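You operate a simulated robot arm through the tools that you are given. There is no shell and no other tool. Be economical: measure what you need, move in short steps, check, and stop when the job is done.

You run a simulated robot arm. Do the job below in one go: nothing can be reset, and whatever is moved stays where it is left.

## Task
Put one of the eggs from the middle of the table on top of the kohlrabi.
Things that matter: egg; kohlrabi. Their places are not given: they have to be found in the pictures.

Only the result counts: the job must be done as asked and must still hold three seconds after the hand-in. Knocking over, shifting, dropping, spilling or breaking anything else fails it.

## Robot
A 6-joint arm with a two-finger parallel gripper, fixed in place. Base frame: the origin is at the foot of the arm, x ahead of it, y to its left, z up; the work surface is at about z = 0. Units: m, degrees, N and s.
With the tool pointing down near the work surface it reaches from about 0.14 to 0.58 m from the base axis. Its first joint turns from -66.0 to 66.0 degrees. Payload 2.1 kg.
The tool frame sits at the grasp point between the pads (the TCP): z along the fingers, y along the line on which they close. The tips reach 0.03 m beyond it. The gripper opens to 0.094 m. The fingers are 0.028 m wide and 0.01 m thick; the gripper's body (0.05 by 0.096 m) begins 0.055 m behind the TCP.
Orientation is that of the tool frame in the base frame, as a unit quaternion [x, y, z, w]. With the fingers straight down and closing along the base's y, the tool's x points along the base's -x, its y along +y and its z along -z.

## Interface
- The arm moves only by the tool move_arm. Its argument "moves" is a list of rows, each a list of 3 entries, a list of its own where there are three numbers: the shift along the base's x, y, z in m, then the turn, a rotation vector about the base's x, y, z in degrees, then the finger opening in m, from 0 to 0.094. In form: [[[dx, dy, dz], [rx, ry, rz], claw], ...]. A call has 1 to 10 rows; each row shifts and turns the commanded pose from where the row before left it. Each row takes 0.2 s and may step no farther than 0.05 m and 8.6 degrees from the row before; otherwise, or with a gripper value out of range, the whole call is refused. A pose out of reach is approached as far as the arm can. The call stops where the force on the tool passes 40 N (or 10 N more than at its start, if that is more) or the arm is blocked; 0.2 s more then pass. Each finger travels about 0.072 m/s and halts on what it meets, pressing with about 28 N; the grip force reading is that of the motor and also rises with nothing between the fingers. The clock runs only during rows and for 0.2 s after the last one: add rows that do not move to give the fingers time. It gives the time, the measured TCP pose, the force on the tool (base axes), the opening and the grip force at its end, in the units of the frame above (readings bear some noise), and new pictures: "show" is both (left out), scene, wrist or none.
- Cameras (640 x 400 px; columns grow to the right, rows downward): "scene" is fixed at [0.0498, -0.3732, 0.475]; the picture's right is [0.79, -0.61, 0.00], its down [-0.40, -0.51, -0.76] and it looks along [0.47, 0.60, -0.65] (base axes); focal length 246 px, centre (320, 200). "wrist" rides on the gripper at [-0.037, 0, -0.058] in the tool frame; the picture's right is [0.00, -1.00, 0.00], its down [0.97, 0.00, -0.24] and it looks along [0.24, 0.00, 0.97] (tool axes); focal length 218 px, centre (320, 200).
- pixel_to_xyz(camera, pixels): for up to 12 pixels [column, row] of the newest picture of that camera ("zoom" is the newest enlarged one), the place [x, y, z] in the base frame of the surface seen there, good to about 0.002 m. It takes no simulated time.
- zoom(camera, box): a new picture of the part [left, top, right, bottom] of that camera's present view, enlarged. It takes no simulated time.
- hand_in(): hands the job in; it is judged then, once.

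Keep the steps short. Do not move on a guess: measure, check each grasp and each placing, and mend mistakes. In all there are 60 turns and 120 pictures (those below and enlarged ones count). Leave the gripper open and the arm clear of the work at the hand-in unless told otherwise, and finish with a single line.

The tools are called after "Emit:" by a JSON object that holds its "fn" and its "kwargs". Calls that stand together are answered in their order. move_arm: Moves the arm, as the interface text tells. Its arguments: {"type":"object","properties":{"moves":{"type":"array","items":{"type":"array"}},"show":{"type":"string","enum":["both","scene","wrist","none"]}},"required":["moves"]} The other tools are called the same way: pixel_to_xyz (camera, pixels) gives the place of the surface under pixels of a picture; zoom (camera, box) takes an enlarged picture of a part of a camera's view; hand_in () hands the job in.

At the start:

```text
time: 0.0
position: [0.2572, -0.0529, 0.3102]
ee_rot: [0.0, 1.0, 0.0, 0.0]
ft_force: [0.2, 0.5, -1.0]
width: 0.0941
grasp_force: 0.1
```

scene: 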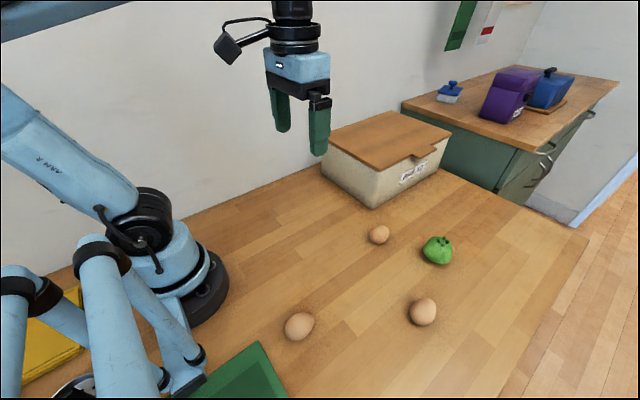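
wrist: 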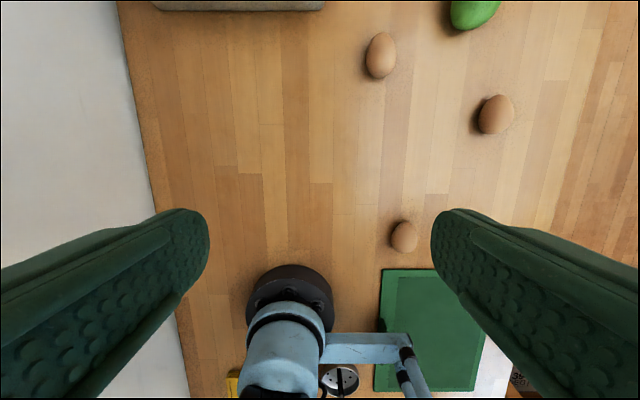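

I see three eggs at scene (379,235), (423,312) and (299,326), and the green kohlrabi at (437,250). I'll enlarge this area and measure it.

Emit:
{"fn": "zoom", "kwargs": {"camera": "scene", "box": [350, 210, 478, 290]}}

Emit:
{"fn": "pixel_to_xyz", "kwargs": {"camera": "scene", "pixels": [[379, 228], [379, 235], [379, 243], [370, 235], [388, 235], [437, 240], [437, 250], [437, 262], [424, 250], [451, 250], [423, 305], [299, 320]]}}

Emit:
{"fn": "pixel_to_xyz", "kwargs": {"camera": "wrist", "pixels": [[380, 35], [380, 55], [380, 75], [368, 55], [393, 55], [496, 115], [480, 115], [512, 115], [496, 97], [496, 132], [470, 10], [404, 237]]}}

```text
5.00 times, centred on (414, 250) of scene
```

zoom: 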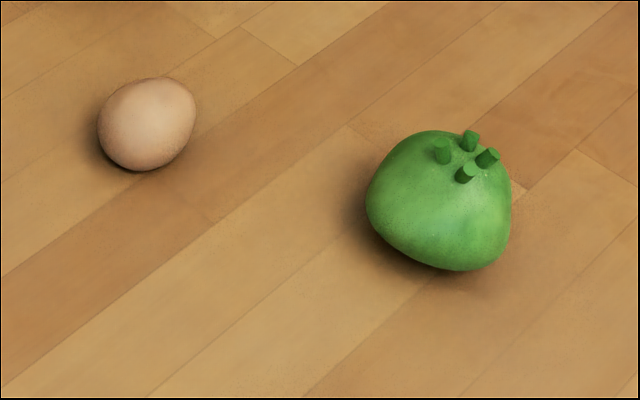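

```text
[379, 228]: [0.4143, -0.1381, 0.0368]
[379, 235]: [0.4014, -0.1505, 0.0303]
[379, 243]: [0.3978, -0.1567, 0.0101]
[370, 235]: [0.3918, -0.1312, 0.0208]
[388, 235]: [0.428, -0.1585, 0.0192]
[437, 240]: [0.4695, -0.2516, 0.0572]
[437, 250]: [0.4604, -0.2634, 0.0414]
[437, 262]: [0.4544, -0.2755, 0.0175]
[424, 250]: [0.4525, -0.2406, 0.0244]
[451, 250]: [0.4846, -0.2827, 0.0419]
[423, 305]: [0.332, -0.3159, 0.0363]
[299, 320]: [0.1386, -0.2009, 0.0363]
```

```text
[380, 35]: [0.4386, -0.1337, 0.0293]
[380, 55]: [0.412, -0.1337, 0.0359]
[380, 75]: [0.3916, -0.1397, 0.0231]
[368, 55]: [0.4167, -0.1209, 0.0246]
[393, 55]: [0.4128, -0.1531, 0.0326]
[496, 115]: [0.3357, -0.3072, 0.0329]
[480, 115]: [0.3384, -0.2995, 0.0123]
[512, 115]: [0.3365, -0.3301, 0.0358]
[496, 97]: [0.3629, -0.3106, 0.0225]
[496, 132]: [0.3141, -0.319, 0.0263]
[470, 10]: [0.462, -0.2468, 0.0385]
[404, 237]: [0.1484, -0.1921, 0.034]
```

The nearest egg is at about (0.413,-0.14) and the kohlrabi at about (0.47,-0.265). The kohlrabi has four stem stubs on top. I'll move the hand to a point high between the two and look straight down.

Emit:
{"fn": "move_arm", "kwargs": {"moves": [[[0.036, -0.03, -0.012], [0, 0, 0], 0.094], [[0.036, -0.03, -0.012], [0, 0, 0], 0.094], [[0.036, -0.03, -0.012], [0, 0, 0], 0.094], [[0.036, -0.03, -0.012], [0, 0, 0], 0.094], [[0.036, -0.03, -0.012], [0, 0, 0], 0.094], [[0, 0, 0], [0, 0, 0], 0.094]]}}

```text
time: 1.4
position: [0.4371, -0.2029, 0.2511]
ee_rot: [0.0, 1.0, 0.0, 0.0]
ft_force: [0.0, 0.5, 0.4]
width: 0.0942
grasp_force: 0.0
```

scene: 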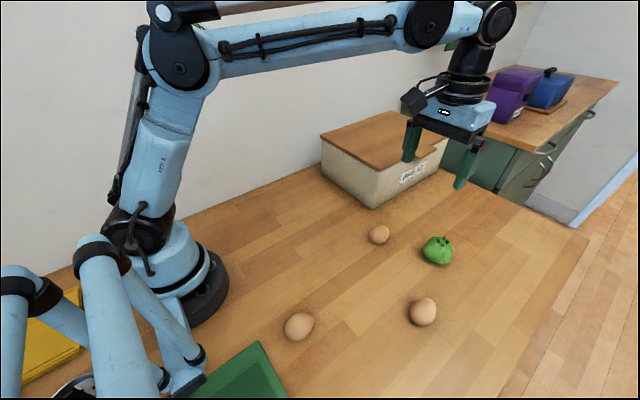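
wrist: 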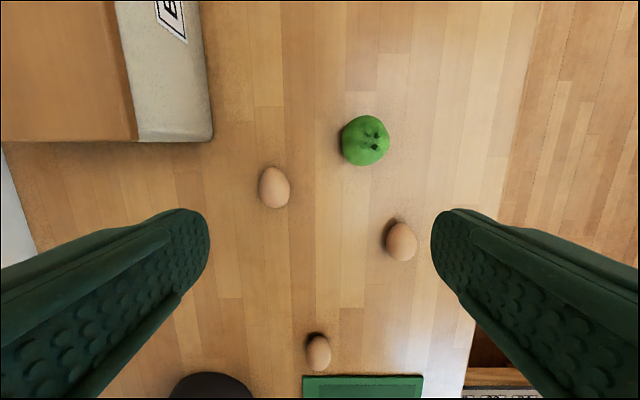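

Both are in the wrist view: the egg at (274,187) and the kohlrabi at (365,141). I'll enlarge them.

Emit:
{"fn": "zoom", "kwargs": {"camera": "wrist", "box": [240, 105, 400, 215]}}

Emit:
{"fn": "pixel_to_xyz", "kwargs": {"camera": "wrist", "pixels": [[274, 187], [260, 187], [289, 187], [274, 168], [274, 206], [365, 141], [343, 141], [388, 141], [365, 118], [365, 163], [372, 134], [360, 135]]}}

```text
3.64 times, centred on (320, 160) of wrist
```

zoom: 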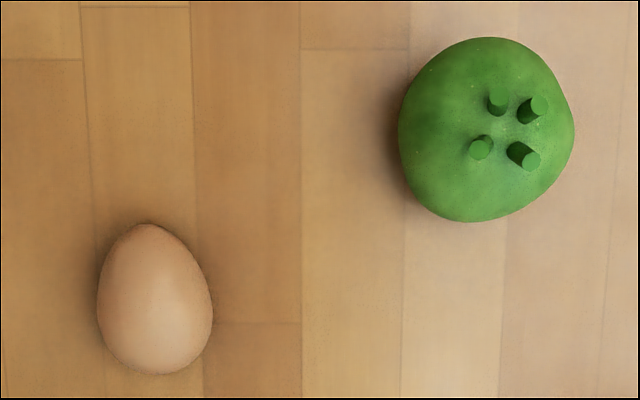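

```text
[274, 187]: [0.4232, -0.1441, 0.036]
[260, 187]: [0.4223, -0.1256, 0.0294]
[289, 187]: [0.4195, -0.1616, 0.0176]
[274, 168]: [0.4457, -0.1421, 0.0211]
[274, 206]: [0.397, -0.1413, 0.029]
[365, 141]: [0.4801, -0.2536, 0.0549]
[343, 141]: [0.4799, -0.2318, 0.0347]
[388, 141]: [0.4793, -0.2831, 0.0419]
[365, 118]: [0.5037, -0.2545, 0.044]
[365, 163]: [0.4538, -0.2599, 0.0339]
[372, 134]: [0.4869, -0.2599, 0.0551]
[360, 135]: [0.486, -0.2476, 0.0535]
```

I'll measure the four stem tips, the crown between them, and the egg outline in the enlarged picture.

Emit:
{"fn": "pixel_to_xyz", "kwargs": {"camera": "zoom", "pixels": [[496, 101], [539, 105], [481, 149], [530, 162], [508, 131], [500, 125], [460, 130], [145, 227], [157, 370], [99, 300], [211, 300], [152, 300]]}}

Emit:
{"fn": "zoom", "kwargs": {"camera": "scene", "box": [413, 230, 461, 270]}}

```text
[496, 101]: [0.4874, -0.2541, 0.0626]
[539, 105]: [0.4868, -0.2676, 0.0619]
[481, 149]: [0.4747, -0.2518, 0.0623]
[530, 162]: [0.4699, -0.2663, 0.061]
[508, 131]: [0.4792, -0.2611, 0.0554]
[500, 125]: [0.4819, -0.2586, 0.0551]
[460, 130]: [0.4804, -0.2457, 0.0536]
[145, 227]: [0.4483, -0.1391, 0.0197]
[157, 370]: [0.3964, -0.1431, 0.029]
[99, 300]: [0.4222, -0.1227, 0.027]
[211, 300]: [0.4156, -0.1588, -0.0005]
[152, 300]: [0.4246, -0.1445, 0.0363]
```

```text
10.00 times, centred on (437, 250) of scene
```

zoom: 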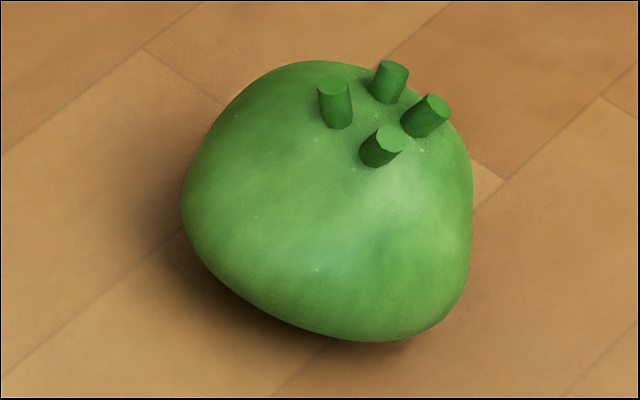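

The stem tips form an even square at z≈0.062, centred at (0.480,-0.260), so an egg can rest on them. The egg centre is at about (0.421,-0.141), with its long axis within 3° of x. I'll go above the egg and check there.

Emit:
{"fn": "move_arm", "kwargs": {"moves": [[[-0.004, 0.0155, -0.033], [0, 0, 1], 0.08], [[-0.004, 0.0155, -0.033], [0, 0, 1], 0.08], [[-0.004, 0.0155, -0.033], [0, 0, 1], 0.08], [[-0.004, 0.0155, -0.033], [0, 0, 0], 0.08], [[0, 0, 0], [0, 0, 0], 0.08]]}}

```text
time: 2.6
position: [0.421, -0.1403, 0.1187]
ee_rot: [-0.025, 1.0, 0.0, -0.001]
ft_force: [0.8, 0.6, -0.2]
width: 0.0799
grasp_force: 0.1
```

scene: 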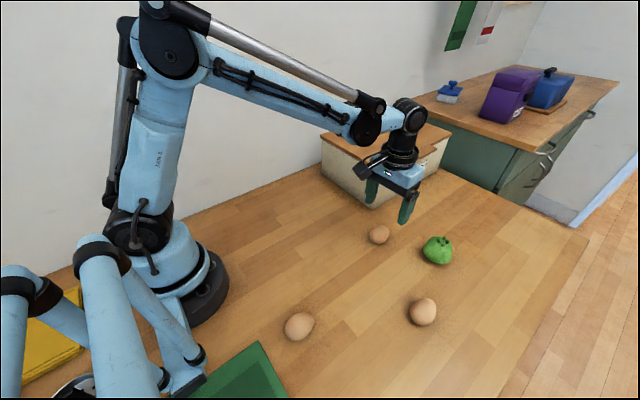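
wrist: 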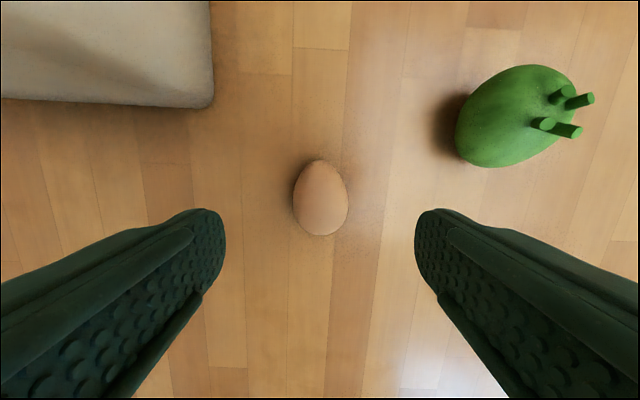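

The egg sits midway between the fingers, with its centre at column 321. I'll check its x before going down.

Emit:
{"fn": "pixel_to_xyz", "kwargs": {"camera": "wrist", "pixels": [[320, 163], [321, 197], [321, 205], [321, 231], [295, 203], [346, 205], [205, 103]]}}

```text
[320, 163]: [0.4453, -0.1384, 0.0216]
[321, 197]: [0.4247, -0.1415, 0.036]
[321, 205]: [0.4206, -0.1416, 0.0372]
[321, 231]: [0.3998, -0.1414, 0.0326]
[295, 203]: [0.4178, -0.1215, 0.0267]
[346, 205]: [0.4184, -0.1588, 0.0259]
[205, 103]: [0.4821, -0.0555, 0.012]
```

The egg is about 0.037 high and centred at (0.420,-0.140), so the hand is in line. I'll go down to z≈0.034.

Emit:
{"fn": "move_arm", "kwargs": {"moves": [[[-0.001, 0, -0.03], [0, 0, 0], 0.08], [[0, 0, -0.03], [0, 0, 0], 0.08], [[0, 0, -0.0157], [0, 0, 0], 0.08], [[0, 0, -0.009], [0, 0, 0], 0.08], [[0, 0, 0], [0, 0, 0], 0.08]]}}

```text
time: 3.8
position: [0.4206, -0.1407, 0.0344]
ee_rot: [-0.026, 1.0, 0.0, 0.0]
ft_force: [0.3, -0.2, -0.1]
width: 0.0802
grasp_force: 0.1
```

scene: 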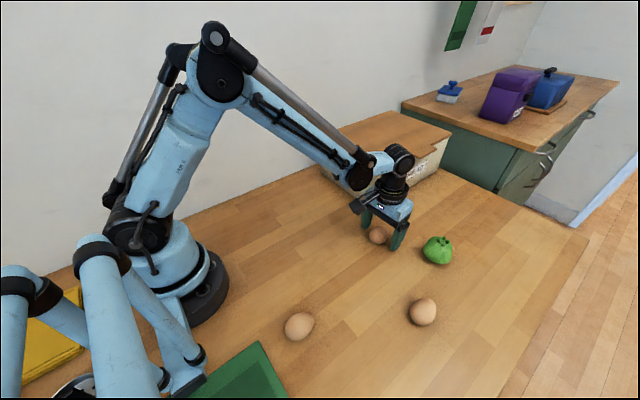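
wrist: 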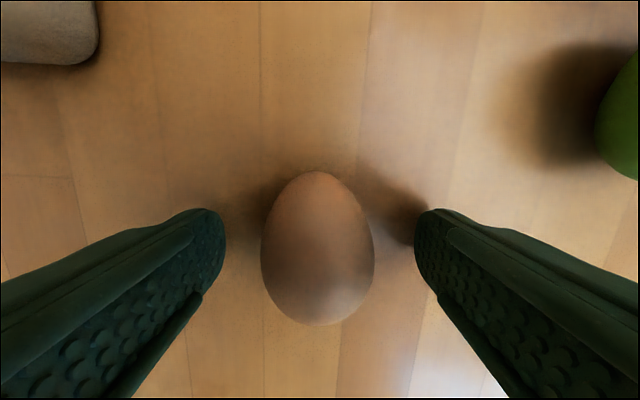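

The fingers straddle the egg evenly. I'll close slowly, without lifting.

Emit:
{"fn": "move_arm", "kwargs": {"moves": [[[0, 0, 0], [0, 0, 0], 0.066], [[0, 0, 0], [0, 0, 0], 0.054], [[0, 0, 0], [0, 0, 0], 0.045], [[0, 0, 0], [0, 0, 0], 0.04], [[0, 0, 0], [0, 0, 0], 0.037], [[0, 0, 0], [0, 0, 0], 0.035], [[0, 0, 0], [0, 0, 0], 0.033], [[0, 0, 0], [0, 0, 0], 0.033]]}}

```text
time: 5.6
position: [0.4202, -0.1409, 0.0342]
ee_rot: [-0.026, 1.0, 0.0, 0.0]
ft_force: [-0.6, -0.1, 1.1]
width: 0.0412
grasp_force: 28.2
```

scene: 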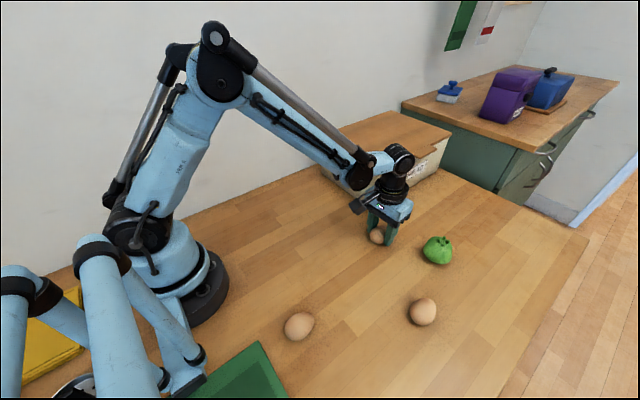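
wrist: 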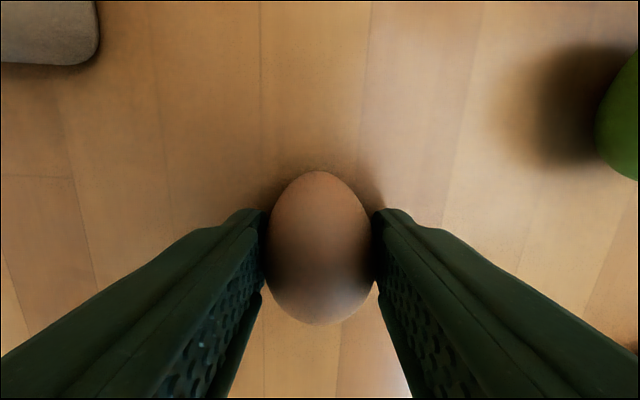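

The fingers stopped on the egg at 0.041 with 28 N. I'll lift it straight up to z≈0.13 and check.

Emit:
{"fn": "move_arm", "kwargs": {"moves": [[[0, 0, 0.01], [0, 0, 0], 0.033], [[0, 0, 0.02], [0, 0, 0], 0.033], [[0, 0, 0.03], [0, 0, 0], 0.033], [[0, 0, 0.04], [0, 0, 0], 0.033], [[0, 0, 0], [0, 0, 0], 0.033]]}}

```text
time: 6.8
position: [0.4216, -0.1404, 0.1337]
ee_rot: [-0.027, 1.0, 0.0, 0.0]
ft_force: [0.2, -0.5, -0.2]
width: 0.0412
grasp_force: 27.1
```

scene: 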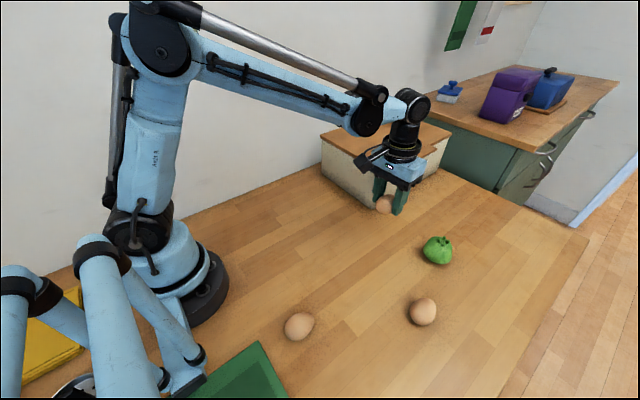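
wrist: 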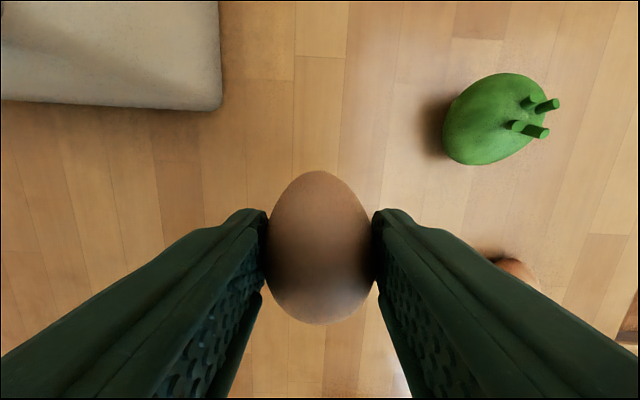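

The egg is held and hasn't shifted. I'll carry it level to above the stem centre at (0.4805,-0.260).

Emit:
{"fn": "move_arm", "kwargs": {"moves": [[[0.0147, -0.03, 0], [0, 0, 0], 0.033], [[0.0147, -0.03, 0], [0, 0, 0], 0.033], [[0.0147, -0.03, 0], [0, 0, 0], 0.033], [[0.0148, -0.0296, -0.01], [0, 0, 0], 0.033], [[0, 0, 0], [0, 0, 0], 0.033], [[0, 0, 0], [0, 0, 0], 0.033]]}}

Emit:
{"fn": "zoom", "kwargs": {"camera": "scene", "box": [390, 180, 486, 280]}}

```text
time: 8.2
position: [0.4783, -0.2605, 0.1238]
ee_rot: [-0.027, 1.0, 0.0, -0.001]
ft_force: [-0.1, 0.3, -0.4]
width: 0.0409
grasp_force: 27.9
```

scene: 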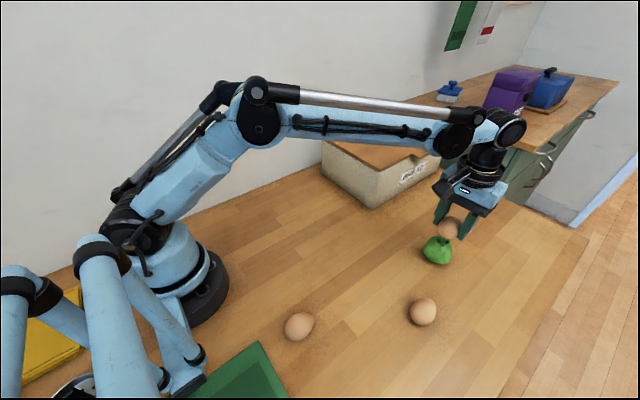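
wrist: 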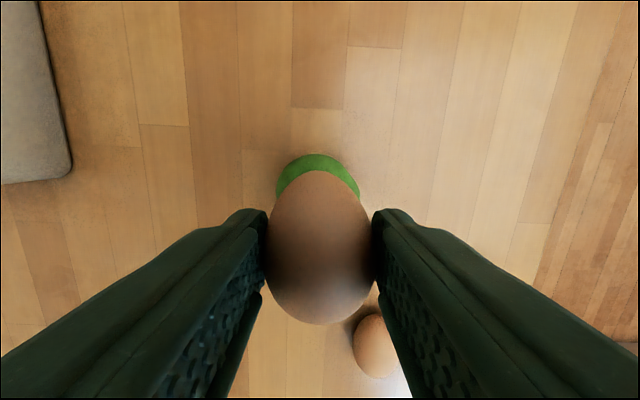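

```text
4.00 times, centred on (438, 230) of scene
```

zoom: 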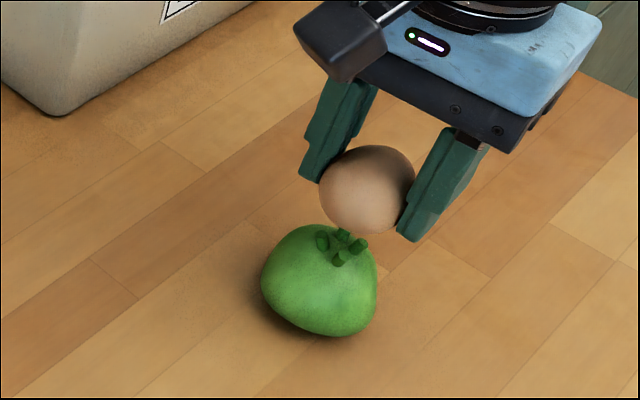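

I'm about 2 mm short in x. I'll shift forward 2 mm, go down to z≈0.101, still above contact at about 0.095, and check the line-up.

Emit:
{"fn": "move_arm", "kwargs": {"moves": [[[0.001, 0, -0.01], [0, 0, 0], 0.033], [[0.001, 0.0003, -0.008], [0, 0, 0], 0.033], [[0, 0, -0.004], [0, 0, 0], 0.033], [[0, 0, 0], [0, 0, 0], 0.033], [[0, 0, 0], [0, 0, 0], 0.033]], "show": "scene"}}

Emit:
{"fn": "zoom", "kwargs": {"camera": "scene", "box": [406, 210, 470, 270]}}

```text
time: 9.4
position: [0.479, -0.2596, 0.1023]
ee_rot: [-0.026, 1.0, -0.001, 0.0]
ft_force: [0.6, -0.6, -0.5]
width: 0.0411
grasp_force: 27.7
```

scene: 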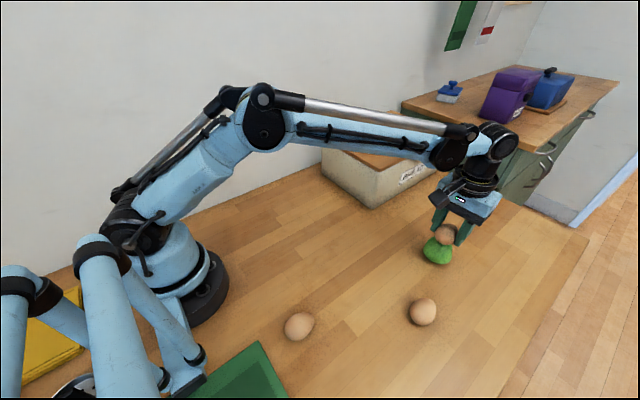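

```text
6.67 times, centred on (438, 240) of scene
```

zoom: 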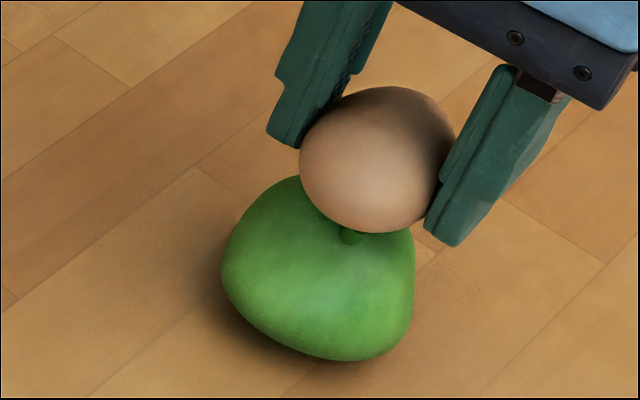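

The egg lines up over the stems. I'll lower in small steps and watch the force.

Emit:
{"fn": "move_arm", "kwargs": {"moves": [[[0.001, 0, -0.0015], [0, 0, 0], 0.033], [[0, 0, -0.0015], [0, 0, 0], 0.033], [[0, 0, -0.001], [0, 0, 0], 0.033], [[0, 0, 0], [0, 0, 0], 0.033]], "show": "none"}}

```text
time: 10.4
position: [0.4822, -0.2605, 0.0977]
ee_rot: [-0.026, 1.0, 0.0, -0.001]
ft_force: [0.7, -0.2, -1.0]
width: 0.0412
grasp_force: 28.6
```

Averaged with the commanded path, x is about 0.482, slightly far. I'll go back 1.5 mm and lower further.

Emit:
{"fn": "move_arm", "kwargs": {"moves": [[[-0.0015, 0, 0], [0, 0, 0], 0.033], [[0, 0, -0.001], [0, 0, 0], 0.033], [[0, 0, -0.0005], [0, 0, 0], 0.033], [[0, 0, 0], [0, 0, 0], 0.033]], "show": "scene"}}

Emit:
{"fn": "zoom", "kwargs": {"camera": "scene", "box": [406, 210, 470, 270]}}

```text
time: 11.4
position: [0.4811, -0.2595, 0.0972]
ee_rot: [-0.026, 1.0, 0.0, 0.001]
ft_force: [-0.3, 0.6, -1.6]
width: 0.0412
grasp_force: 28.0
```

scene: 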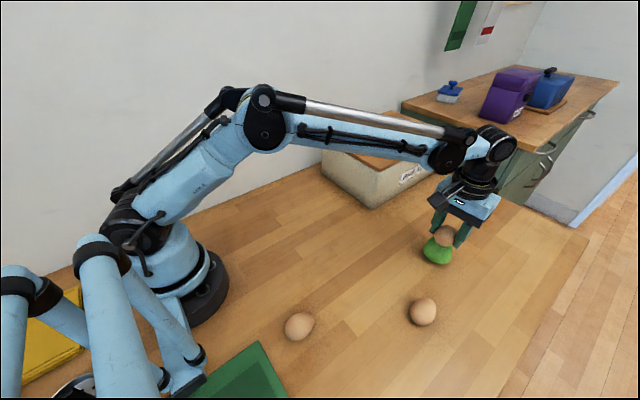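

```text
6.67 times, centred on (438, 240) of scene
```

zoom: 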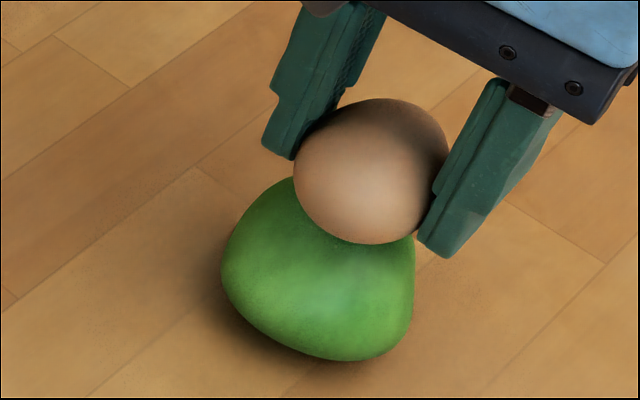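

No clear contact force yet. I'll lower another 1 mm in two half steps.

Emit:
{"fn": "move_arm", "kwargs": {"moves": [[[0, 0, -0.0005], [0, 0, 0], 0.033], [[0, 0, -0.0005], [0, 0, 0], 0.033], [[0, 0, 0], [0, 0, 0], 0.033]], "show": "none"}}

Emit:
{"fn": "move_arm", "kwargs": {"moves": [[[0, 0, -0.0005], [0, 0, 0], 0.033], [[0, 0, 0], [0, 0, 0], 0.033]], "show": "none"}}

```text
time: 12.2
position: [0.4804, -0.2591, 0.0947]
ee_rot: [-0.027, 1.0, 0.001, 0.001]
ft_force: [-0.1, -0.3, -0.6]
width: 0.0415
grasp_force: 28.4
```

```text
time: 12.8
position: [0.4811, -0.2602, 0.095]
ee_rot: [-0.027, 1.0, 0.0, 0.0]
ft_force: [-0.1, -0.6, -0.4]
width: 0.0414
grasp_force: 28.1
```

Still no contact. I'll keep going in half-millimetre steps.

Emit:
{"fn": "move_arm", "kwargs": {"moves": [[[0, 0, -0.0005], [0, 0, 0], 0.033], [[0, 0, 0], [0, 0, 0], 0.033]], "show": "none"}}

Emit:
{"fn": "move_arm", "kwargs": {"moves": [[[0, 0, -0.0005], [0, 0, 0], 0.033], [[0, 0, 0], [0, 0, 0], 0.033]], "show": "none"}}

Emit:
{"fn": "move_arm", "kwargs": {"moves": [[[0, 0, -0.0005], [0, 0, 0], 0.033], [[0, 0, 0], [0, 0, 0], 0.033]], "show": "none"}}

```text
time: 13.4
position: [0.481, -0.261, 0.0933]
ee_rot: [-0.027, 1.0, 0.0, 0.0]
ft_force: [0.4, -1.0, -0.3]
width: 0.0413
grasp_force: 27.9
```

```text
time: 14.0
position: [0.4812, -0.2603, 0.0933]
ee_rot: [-0.027, 1.0, 0.0, 0.0]
ft_force: [0.0, -0.2, 0.1]
width: 0.0413
grasp_force: 28.3
```

```text
time: 14.6
position: [0.4806, -0.2609, 0.093]
ee_rot: [-0.027, 1.0, 0.0, 0.0]
ft_force: [-0.3, 0.9, -0.4]
width: 0.0413
grasp_force: 28.5
```

I'll look now to judge the remaining gap.

Emit:
{"fn": "zoom", "kwargs": {"camera": "scene", "box": [414, 218, 462, 268]}}

Emit:
{"fn": "move_arm", "kwargs": {"moves": [[[0, 0, -0.0005], [0, 0, 0], 0.033], [[0, 0, 0], [0, 0, 0], 0.033]], "show": "none"}}

```text
8.00 times, centred on (438, 243) of scene
```

zoom: 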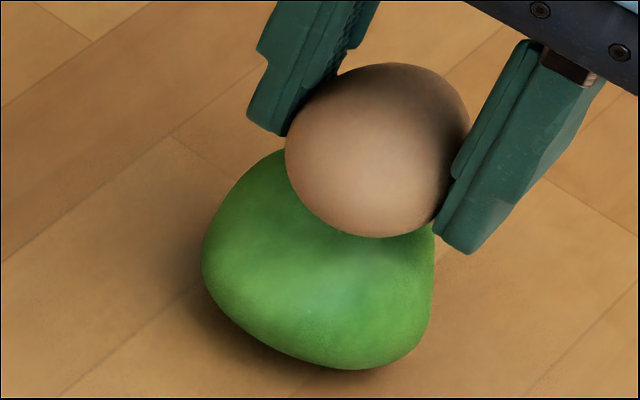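

```text
time: 15.2
position: [0.4803, -0.2606, 0.0932]
ee_rot: [-0.025, 1.0, 0.0, -0.001]
ft_force: [-0.1, 0.7, -0.7]
width: 0.0412
grasp_force: 28.3
```

Still no force. I'll continue in half-millimetre steps.

Emit:
{"fn": "move_arm", "kwargs": {"moves": [[[0, 0, -0.0005], [0, 0, 0], 0.033], [[0, 0, 0], [0, 0, 0], 0.033]], "show": "none"}}

Emit:
{"fn": "move_arm", "kwargs": {"moves": [[[0, 0, -0.0005], [0, 0, 0], 0.033], [[0, 0, 0], [0, 0, 0], 0.033]], "show": "none"}}

Emit:
{"fn": "move_arm", "kwargs": {"moves": [[[0, 0, -0.0005], [0, 0, 0], 0.033], [[0, 0, 0], [0, 0, 0], 0.033]], "show": "none"}}

```text
time: 15.8
position: [0.4812, -0.261, 0.0922]
ee_rot: [-0.027, 1.0, 0.0, 0.001]
ft_force: [0.1, -0.6, -1.5]
width: 0.0412
grasp_force: 28.3
```

```text
time: 16.4
position: [0.4816, -0.2609, 0.0927]
ee_rot: [-0.026, 1.0, 0.0, 0.0]
ft_force: [-0.7, -0.2, -1.1]
width: 0.0412
grasp_force: 27.9
```

```text
time: 17.0
position: [0.4805, -0.2613, 0.0916]
ee_rot: [-0.026, 1.0, 0.0, 0.0]
ft_force: [0.4, -0.6, -1.2]
width: 0.0412
grasp_force: 28.3
```

Still no upward force. I'll lower two more half steps and compare pictures.

Emit:
{"fn": "move_arm", "kwargs": {"moves": [[[0, 0, -0.0005], [0, 0, 0], 0.033], [[0, 0, 0], [0, 0, 0], 0.033]], "show": "none"}}

Emit:
{"fn": "move_arm", "kwargs": {"moves": [[[0, 0, -0.0005], [0, 0, 0], 0.033], [[0, 0, 0], [0, 0, 0], 0.033]], "show": "both"}}

Emit:
{"fn": "zoom", "kwargs": {"camera": "scene", "box": [414, 218, 462, 268]}}

```text
time: 17.6
position: [0.4804, -0.2603, 0.0912]
ee_rot: [-0.025, 1.0, 0.0, 0.0]
ft_force: [-0.2, 0.5, -0.5]
width: 0.0413
grasp_force: 27.9
```

```text
time: 18.2
position: [0.4805, -0.2601, 0.0909]
ee_rot: [-0.027, 1.0, 0.0, 0.0]
ft_force: [0.4, -1.2, -0.3]
width: 0.0412
grasp_force: 28.3
```

scene: 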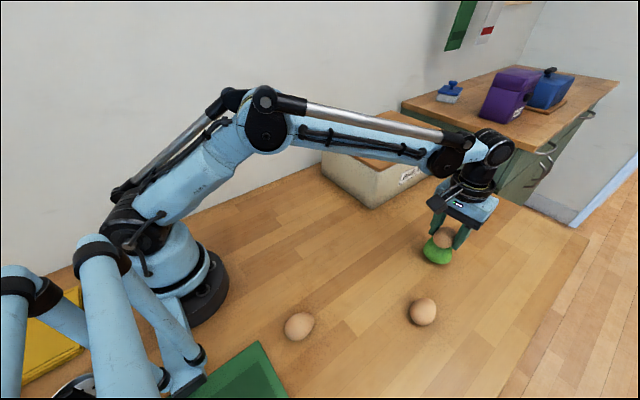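
wrist: 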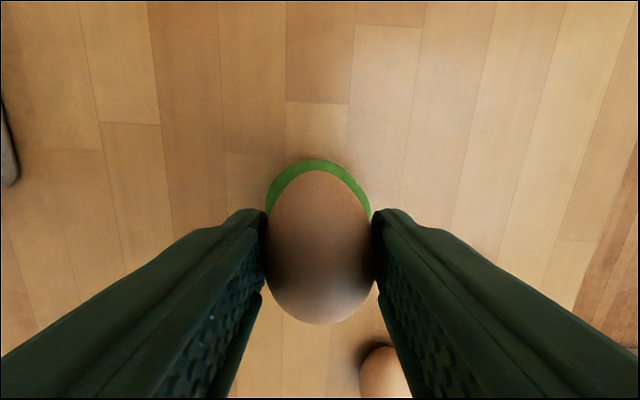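

```text
8.00 times, centred on (438, 243) of scene
```

zoom: 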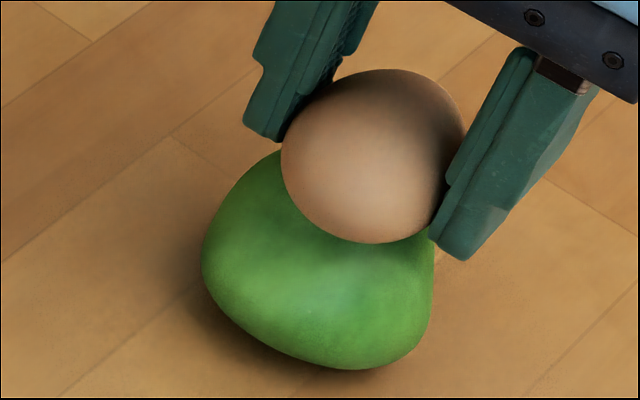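

No slip: the egg is the same size and place in the wrist view. It simply hasn't touched yet, so I'll keep lowering until there is force.

Emit:
{"fn": "move_arm", "kwargs": {"moves": [[[0, 0, -0.0005], [0, 0, 0], 0.033], [[0, 0, 0], [0, 0, 0], 0.033]], "show": "none"}}

Emit:
{"fn": "move_arm", "kwargs": {"moves": [[[0, 0, -0.0005], [0, 0, 0], 0.033], [[0, 0, 0], [0, 0, 0], 0.033]], "show": "none"}}

Emit:
{"fn": "move_arm", "kwargs": {"moves": [[[0, 0, -0.0005], [0, 0, 0], 0.033], [[0, 0, 0], [0, 0, 0], 0.033]], "show": "none"}}

```text
time: 18.8
position: [0.4809, -0.2603, 0.0902]
ee_rot: [-0.026, 1.0, 0.0, 0.0]
ft_force: [1.5, 0.0, 5.5]
width: 0.041
grasp_force: 28.2
```

```text
time: 19.4
position: [0.4811, -0.2607, 0.0891]
ee_rot: [-0.026, 1.0, -0.001, 0.0]
ft_force: [-0.3, -0.7, 15.5]
width: 0.0412
grasp_force: 27.9
```

```text
time: 20.0
position: [0.4807, -0.2612, 0.0886]
ee_rot: [-0.026, 1.0, 0.0, 0.001]
ft_force: [0.2, 0.7, 18.9]
width: 0.0412
grasp_force: 27.9
```

Contact is clear: the force rose from 5 to 15 to 19 N. I'll ease back up 0.7 mm to shed the load before letting go.

Emit:
{"fn": "move_arm", "kwargs": {"moves": [[[0, 0, 0.0007], [0, 0, 0], 0.033], [[0, 0, 0], [0, 0, 0], 0.033]], "show": "none"}}

```text
time: 20.6
position: [0.4798, -0.2613, 0.0902]
ee_rot: [-0.026, 1.0, 0.0, 0.001]
ft_force: [-1.1, 1.3, 3.3]
width: 0.0414
grasp_force: 27.6
```

The load is now a light 3 N. I'll open a little at first, slowly, and look.

Emit:
{"fn": "move_arm", "kwargs": {"moves": [[[0, 0, 0], [0, 0, 0], 0.04], [[0, 0, 0], [0, 0, 0], 0.042], [[0, 0, 0], [0, 0, 0], 0.043], [[0, 0, 0], [0, 0, 0], 0.044], [[0, 0, 0], [0, 0, 0], 0.045], [[0, 0, 0], [0, 0, 0], 0.046], [[0, 0, 0], [0, 0, 0], 0.046], [[0, 0, 0], [0, 0, 0], 0.046]]}}

Emit:
{"fn": "zoom", "kwargs": {"camera": "scene", "box": [414, 218, 462, 268]}}

```text
time: 22.4
position: [0.4809, -0.2601, 0.0904]
ee_rot: [-0.027, 1.0, 0.0, 0.001]
ft_force: [-0.5, 0.2, 0.1]
width: 0.0458
grasp_force: 0.0
```

scene: 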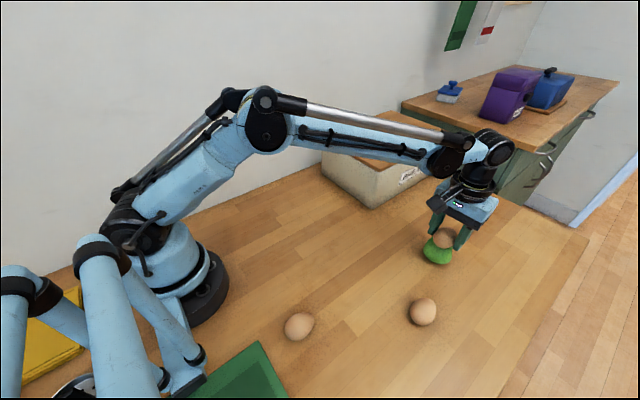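
wrist: 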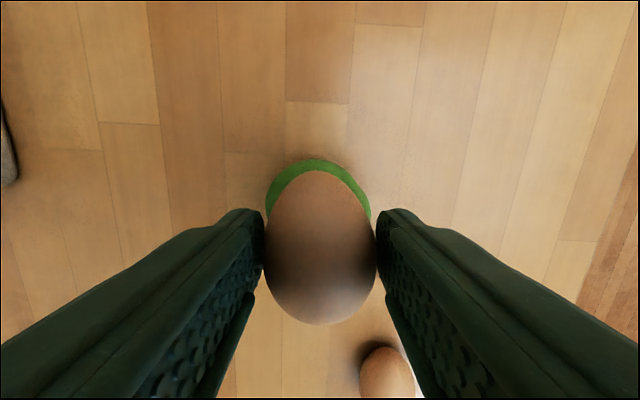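

```text
8.00 times, centred on (438, 243) of scene
```

zoom: 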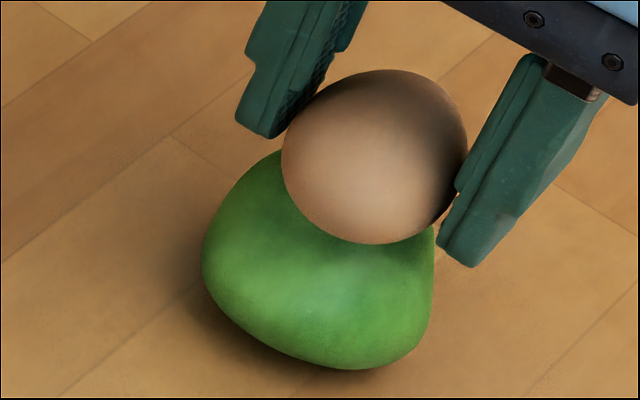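

The egg is free of the pads and hasn't moved. I'll open a bit more and wait to see whether it stays still.

Emit:
{"fn": "move_arm", "kwargs": {"moves": [[[0, 0, 0], [0, 0, 0], 0.05], [[0, 0, 0], [0, 0, 0], 0.05], [[0, 0, 0], [0, 0, 0], 0.05], [[0, 0, 0], [0, 0, 0], 0.05], [[0, 0, 0], [0, 0, 0], 0.05], [[0, 0, 0], [0, 0, 0], 0.05], [[0, 0, 0], [0, 0, 0], 0.05], [[0, 0, 0], [0, 0, 0], 0.05]], "show": "wrist"}}

Emit:
{"fn": "zoom", "kwargs": {"camera": "scene", "box": [414, 218, 462, 268]}}

```text
time: 24.2
position: [0.4793, -0.2611, 0.0908]
ee_rot: [-0.026, 1.0, 0.0, -0.001]
ft_force: [-0.8, 0.2, -0.3]
width: 0.0502
grasp_force: 0.0
```

wrist: 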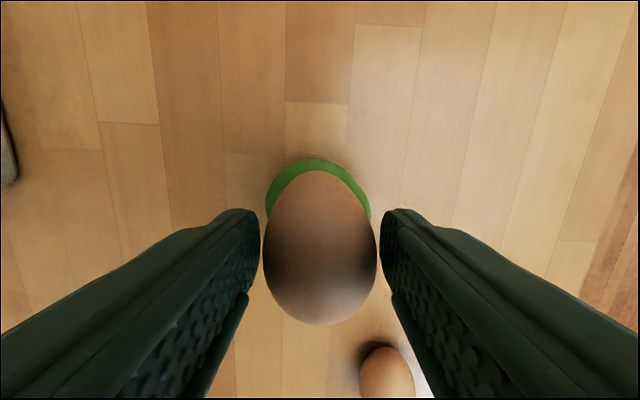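

```text
8.00 times, centred on (438, 243) of scene
```

zoom: 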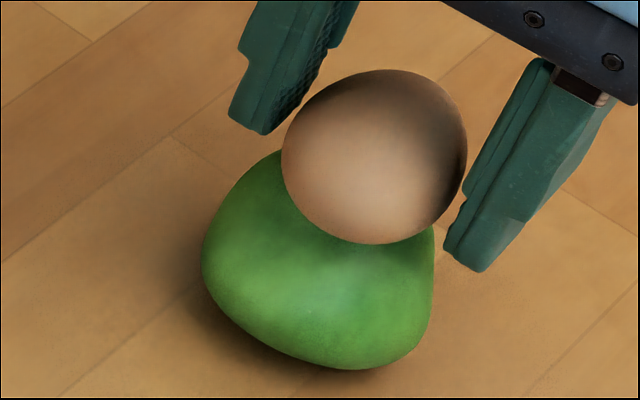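

The egg rests freely on the stems and is still. I'll open wide, then go straight up.

Emit:
{"fn": "move_arm", "kwargs": {"moves": [[[0, 0, 0], [0, 0, 0], 0.065], [[0, 0, 0], [0, 0, 0], 0.085], [[0, 0, 0], [0, 0, 0], 0.085], [[0, 0, 0.01], [0, 0, 0], 0.085], [[0, 0, 0.02], [0, 0, 0], 0.085], [[0, 0, 0.03], [0, 0, 0], 0.085], [[0, 0, 0.04], [0, 0, 0], 0.085], [[-0.01, 0, 0.04], [0, 0, 0], 0.085], [[0, 0, 0], [0, 0, 0], 0.085]]}}

Emit:
{"fn": "zoom", "kwargs": {"camera": "scene", "box": [414, 218, 462, 268]}}

```text
time: 26.2
position: [0.4703, -0.2618, 0.2308]
ee_rot: [-0.027, 1.0, 0.0, 0.0]
ft_force: [0.0, -0.1, 0.0]
width: 0.0849
grasp_force: 0.1
```

scene: 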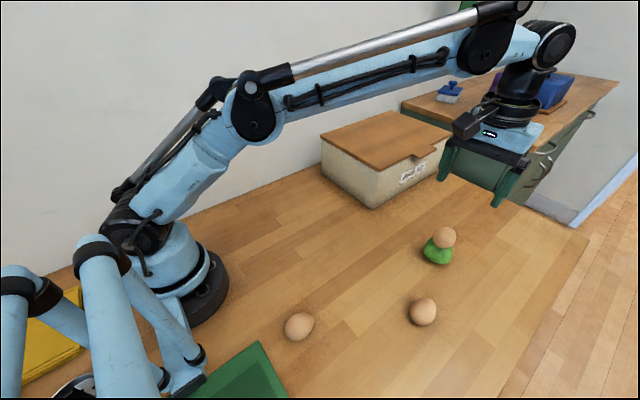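
wrist: 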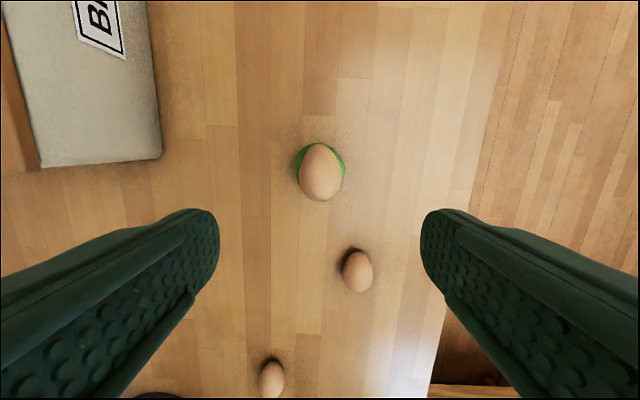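

```text
8.00 times, centred on (438, 243) of scene
```

zoom: 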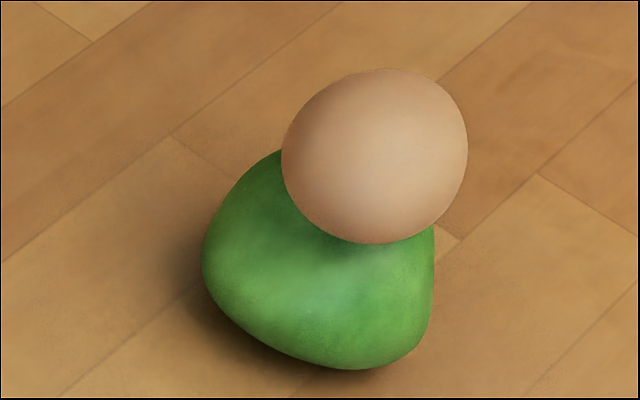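

The hand is clear and open, and the egg sits still on the kohlrabi. The other eggs haven't moved. I'll wait 2 s and look once more for slow creep.

Emit:
{"fn": "move_arm", "kwargs": {"moves": [[[-0.03, 0, 0.01], [0, 0, 0], 0.085], [[-0.03, 0, 0.01], [0, 0, 0], 0.085], [[0, 0, 0], [0, 0, 0], 0.085], [[0, 0, 0], [0, 0, 0], 0.085], [[0, 0, 0], [0, 0, 0], 0.085], [[0, 0, 0], [0, 0, 0], 0.085], [[0, 0, 0], [0, 0, 0], 0.085], [[0, 0, 0], [0, 0, 0], 0.085], [[0, 0, 0], [0, 0, 0], 0.085], [[0, 0, 0], [0, 0, 0], 0.085]], "show": "none"}}

Emit:
{"fn": "zoom", "kwargs": {"camera": "scene", "box": [414, 218, 462, 268]}}

```text
time: 28.4
position: [0.4106, -0.2599, 0.2497]
ee_rot: [-0.026, 1.0, 0.001, 0.0]
ft_force: [0.5, 0.2, -1.0]
width: 0.0851
grasp_force: 0.1
```

```text
8.00 times, centred on (438, 243) of scene
```

zoom: 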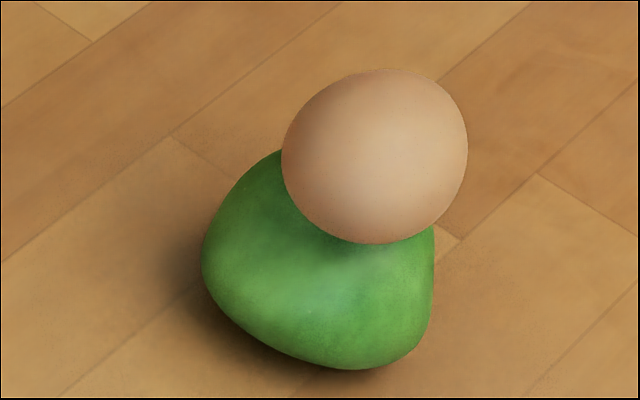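

The two pictures match, so the egg is stable. I'm handing in.

Emit:
{"fn": "hand_in", "kwargs": {}}

```text
The job is handed in.
```

One egg now rests on top of the kohlrabi, steady when last checked about 2 s after the hand was clear; nothing else was moved, and the gripper is open.
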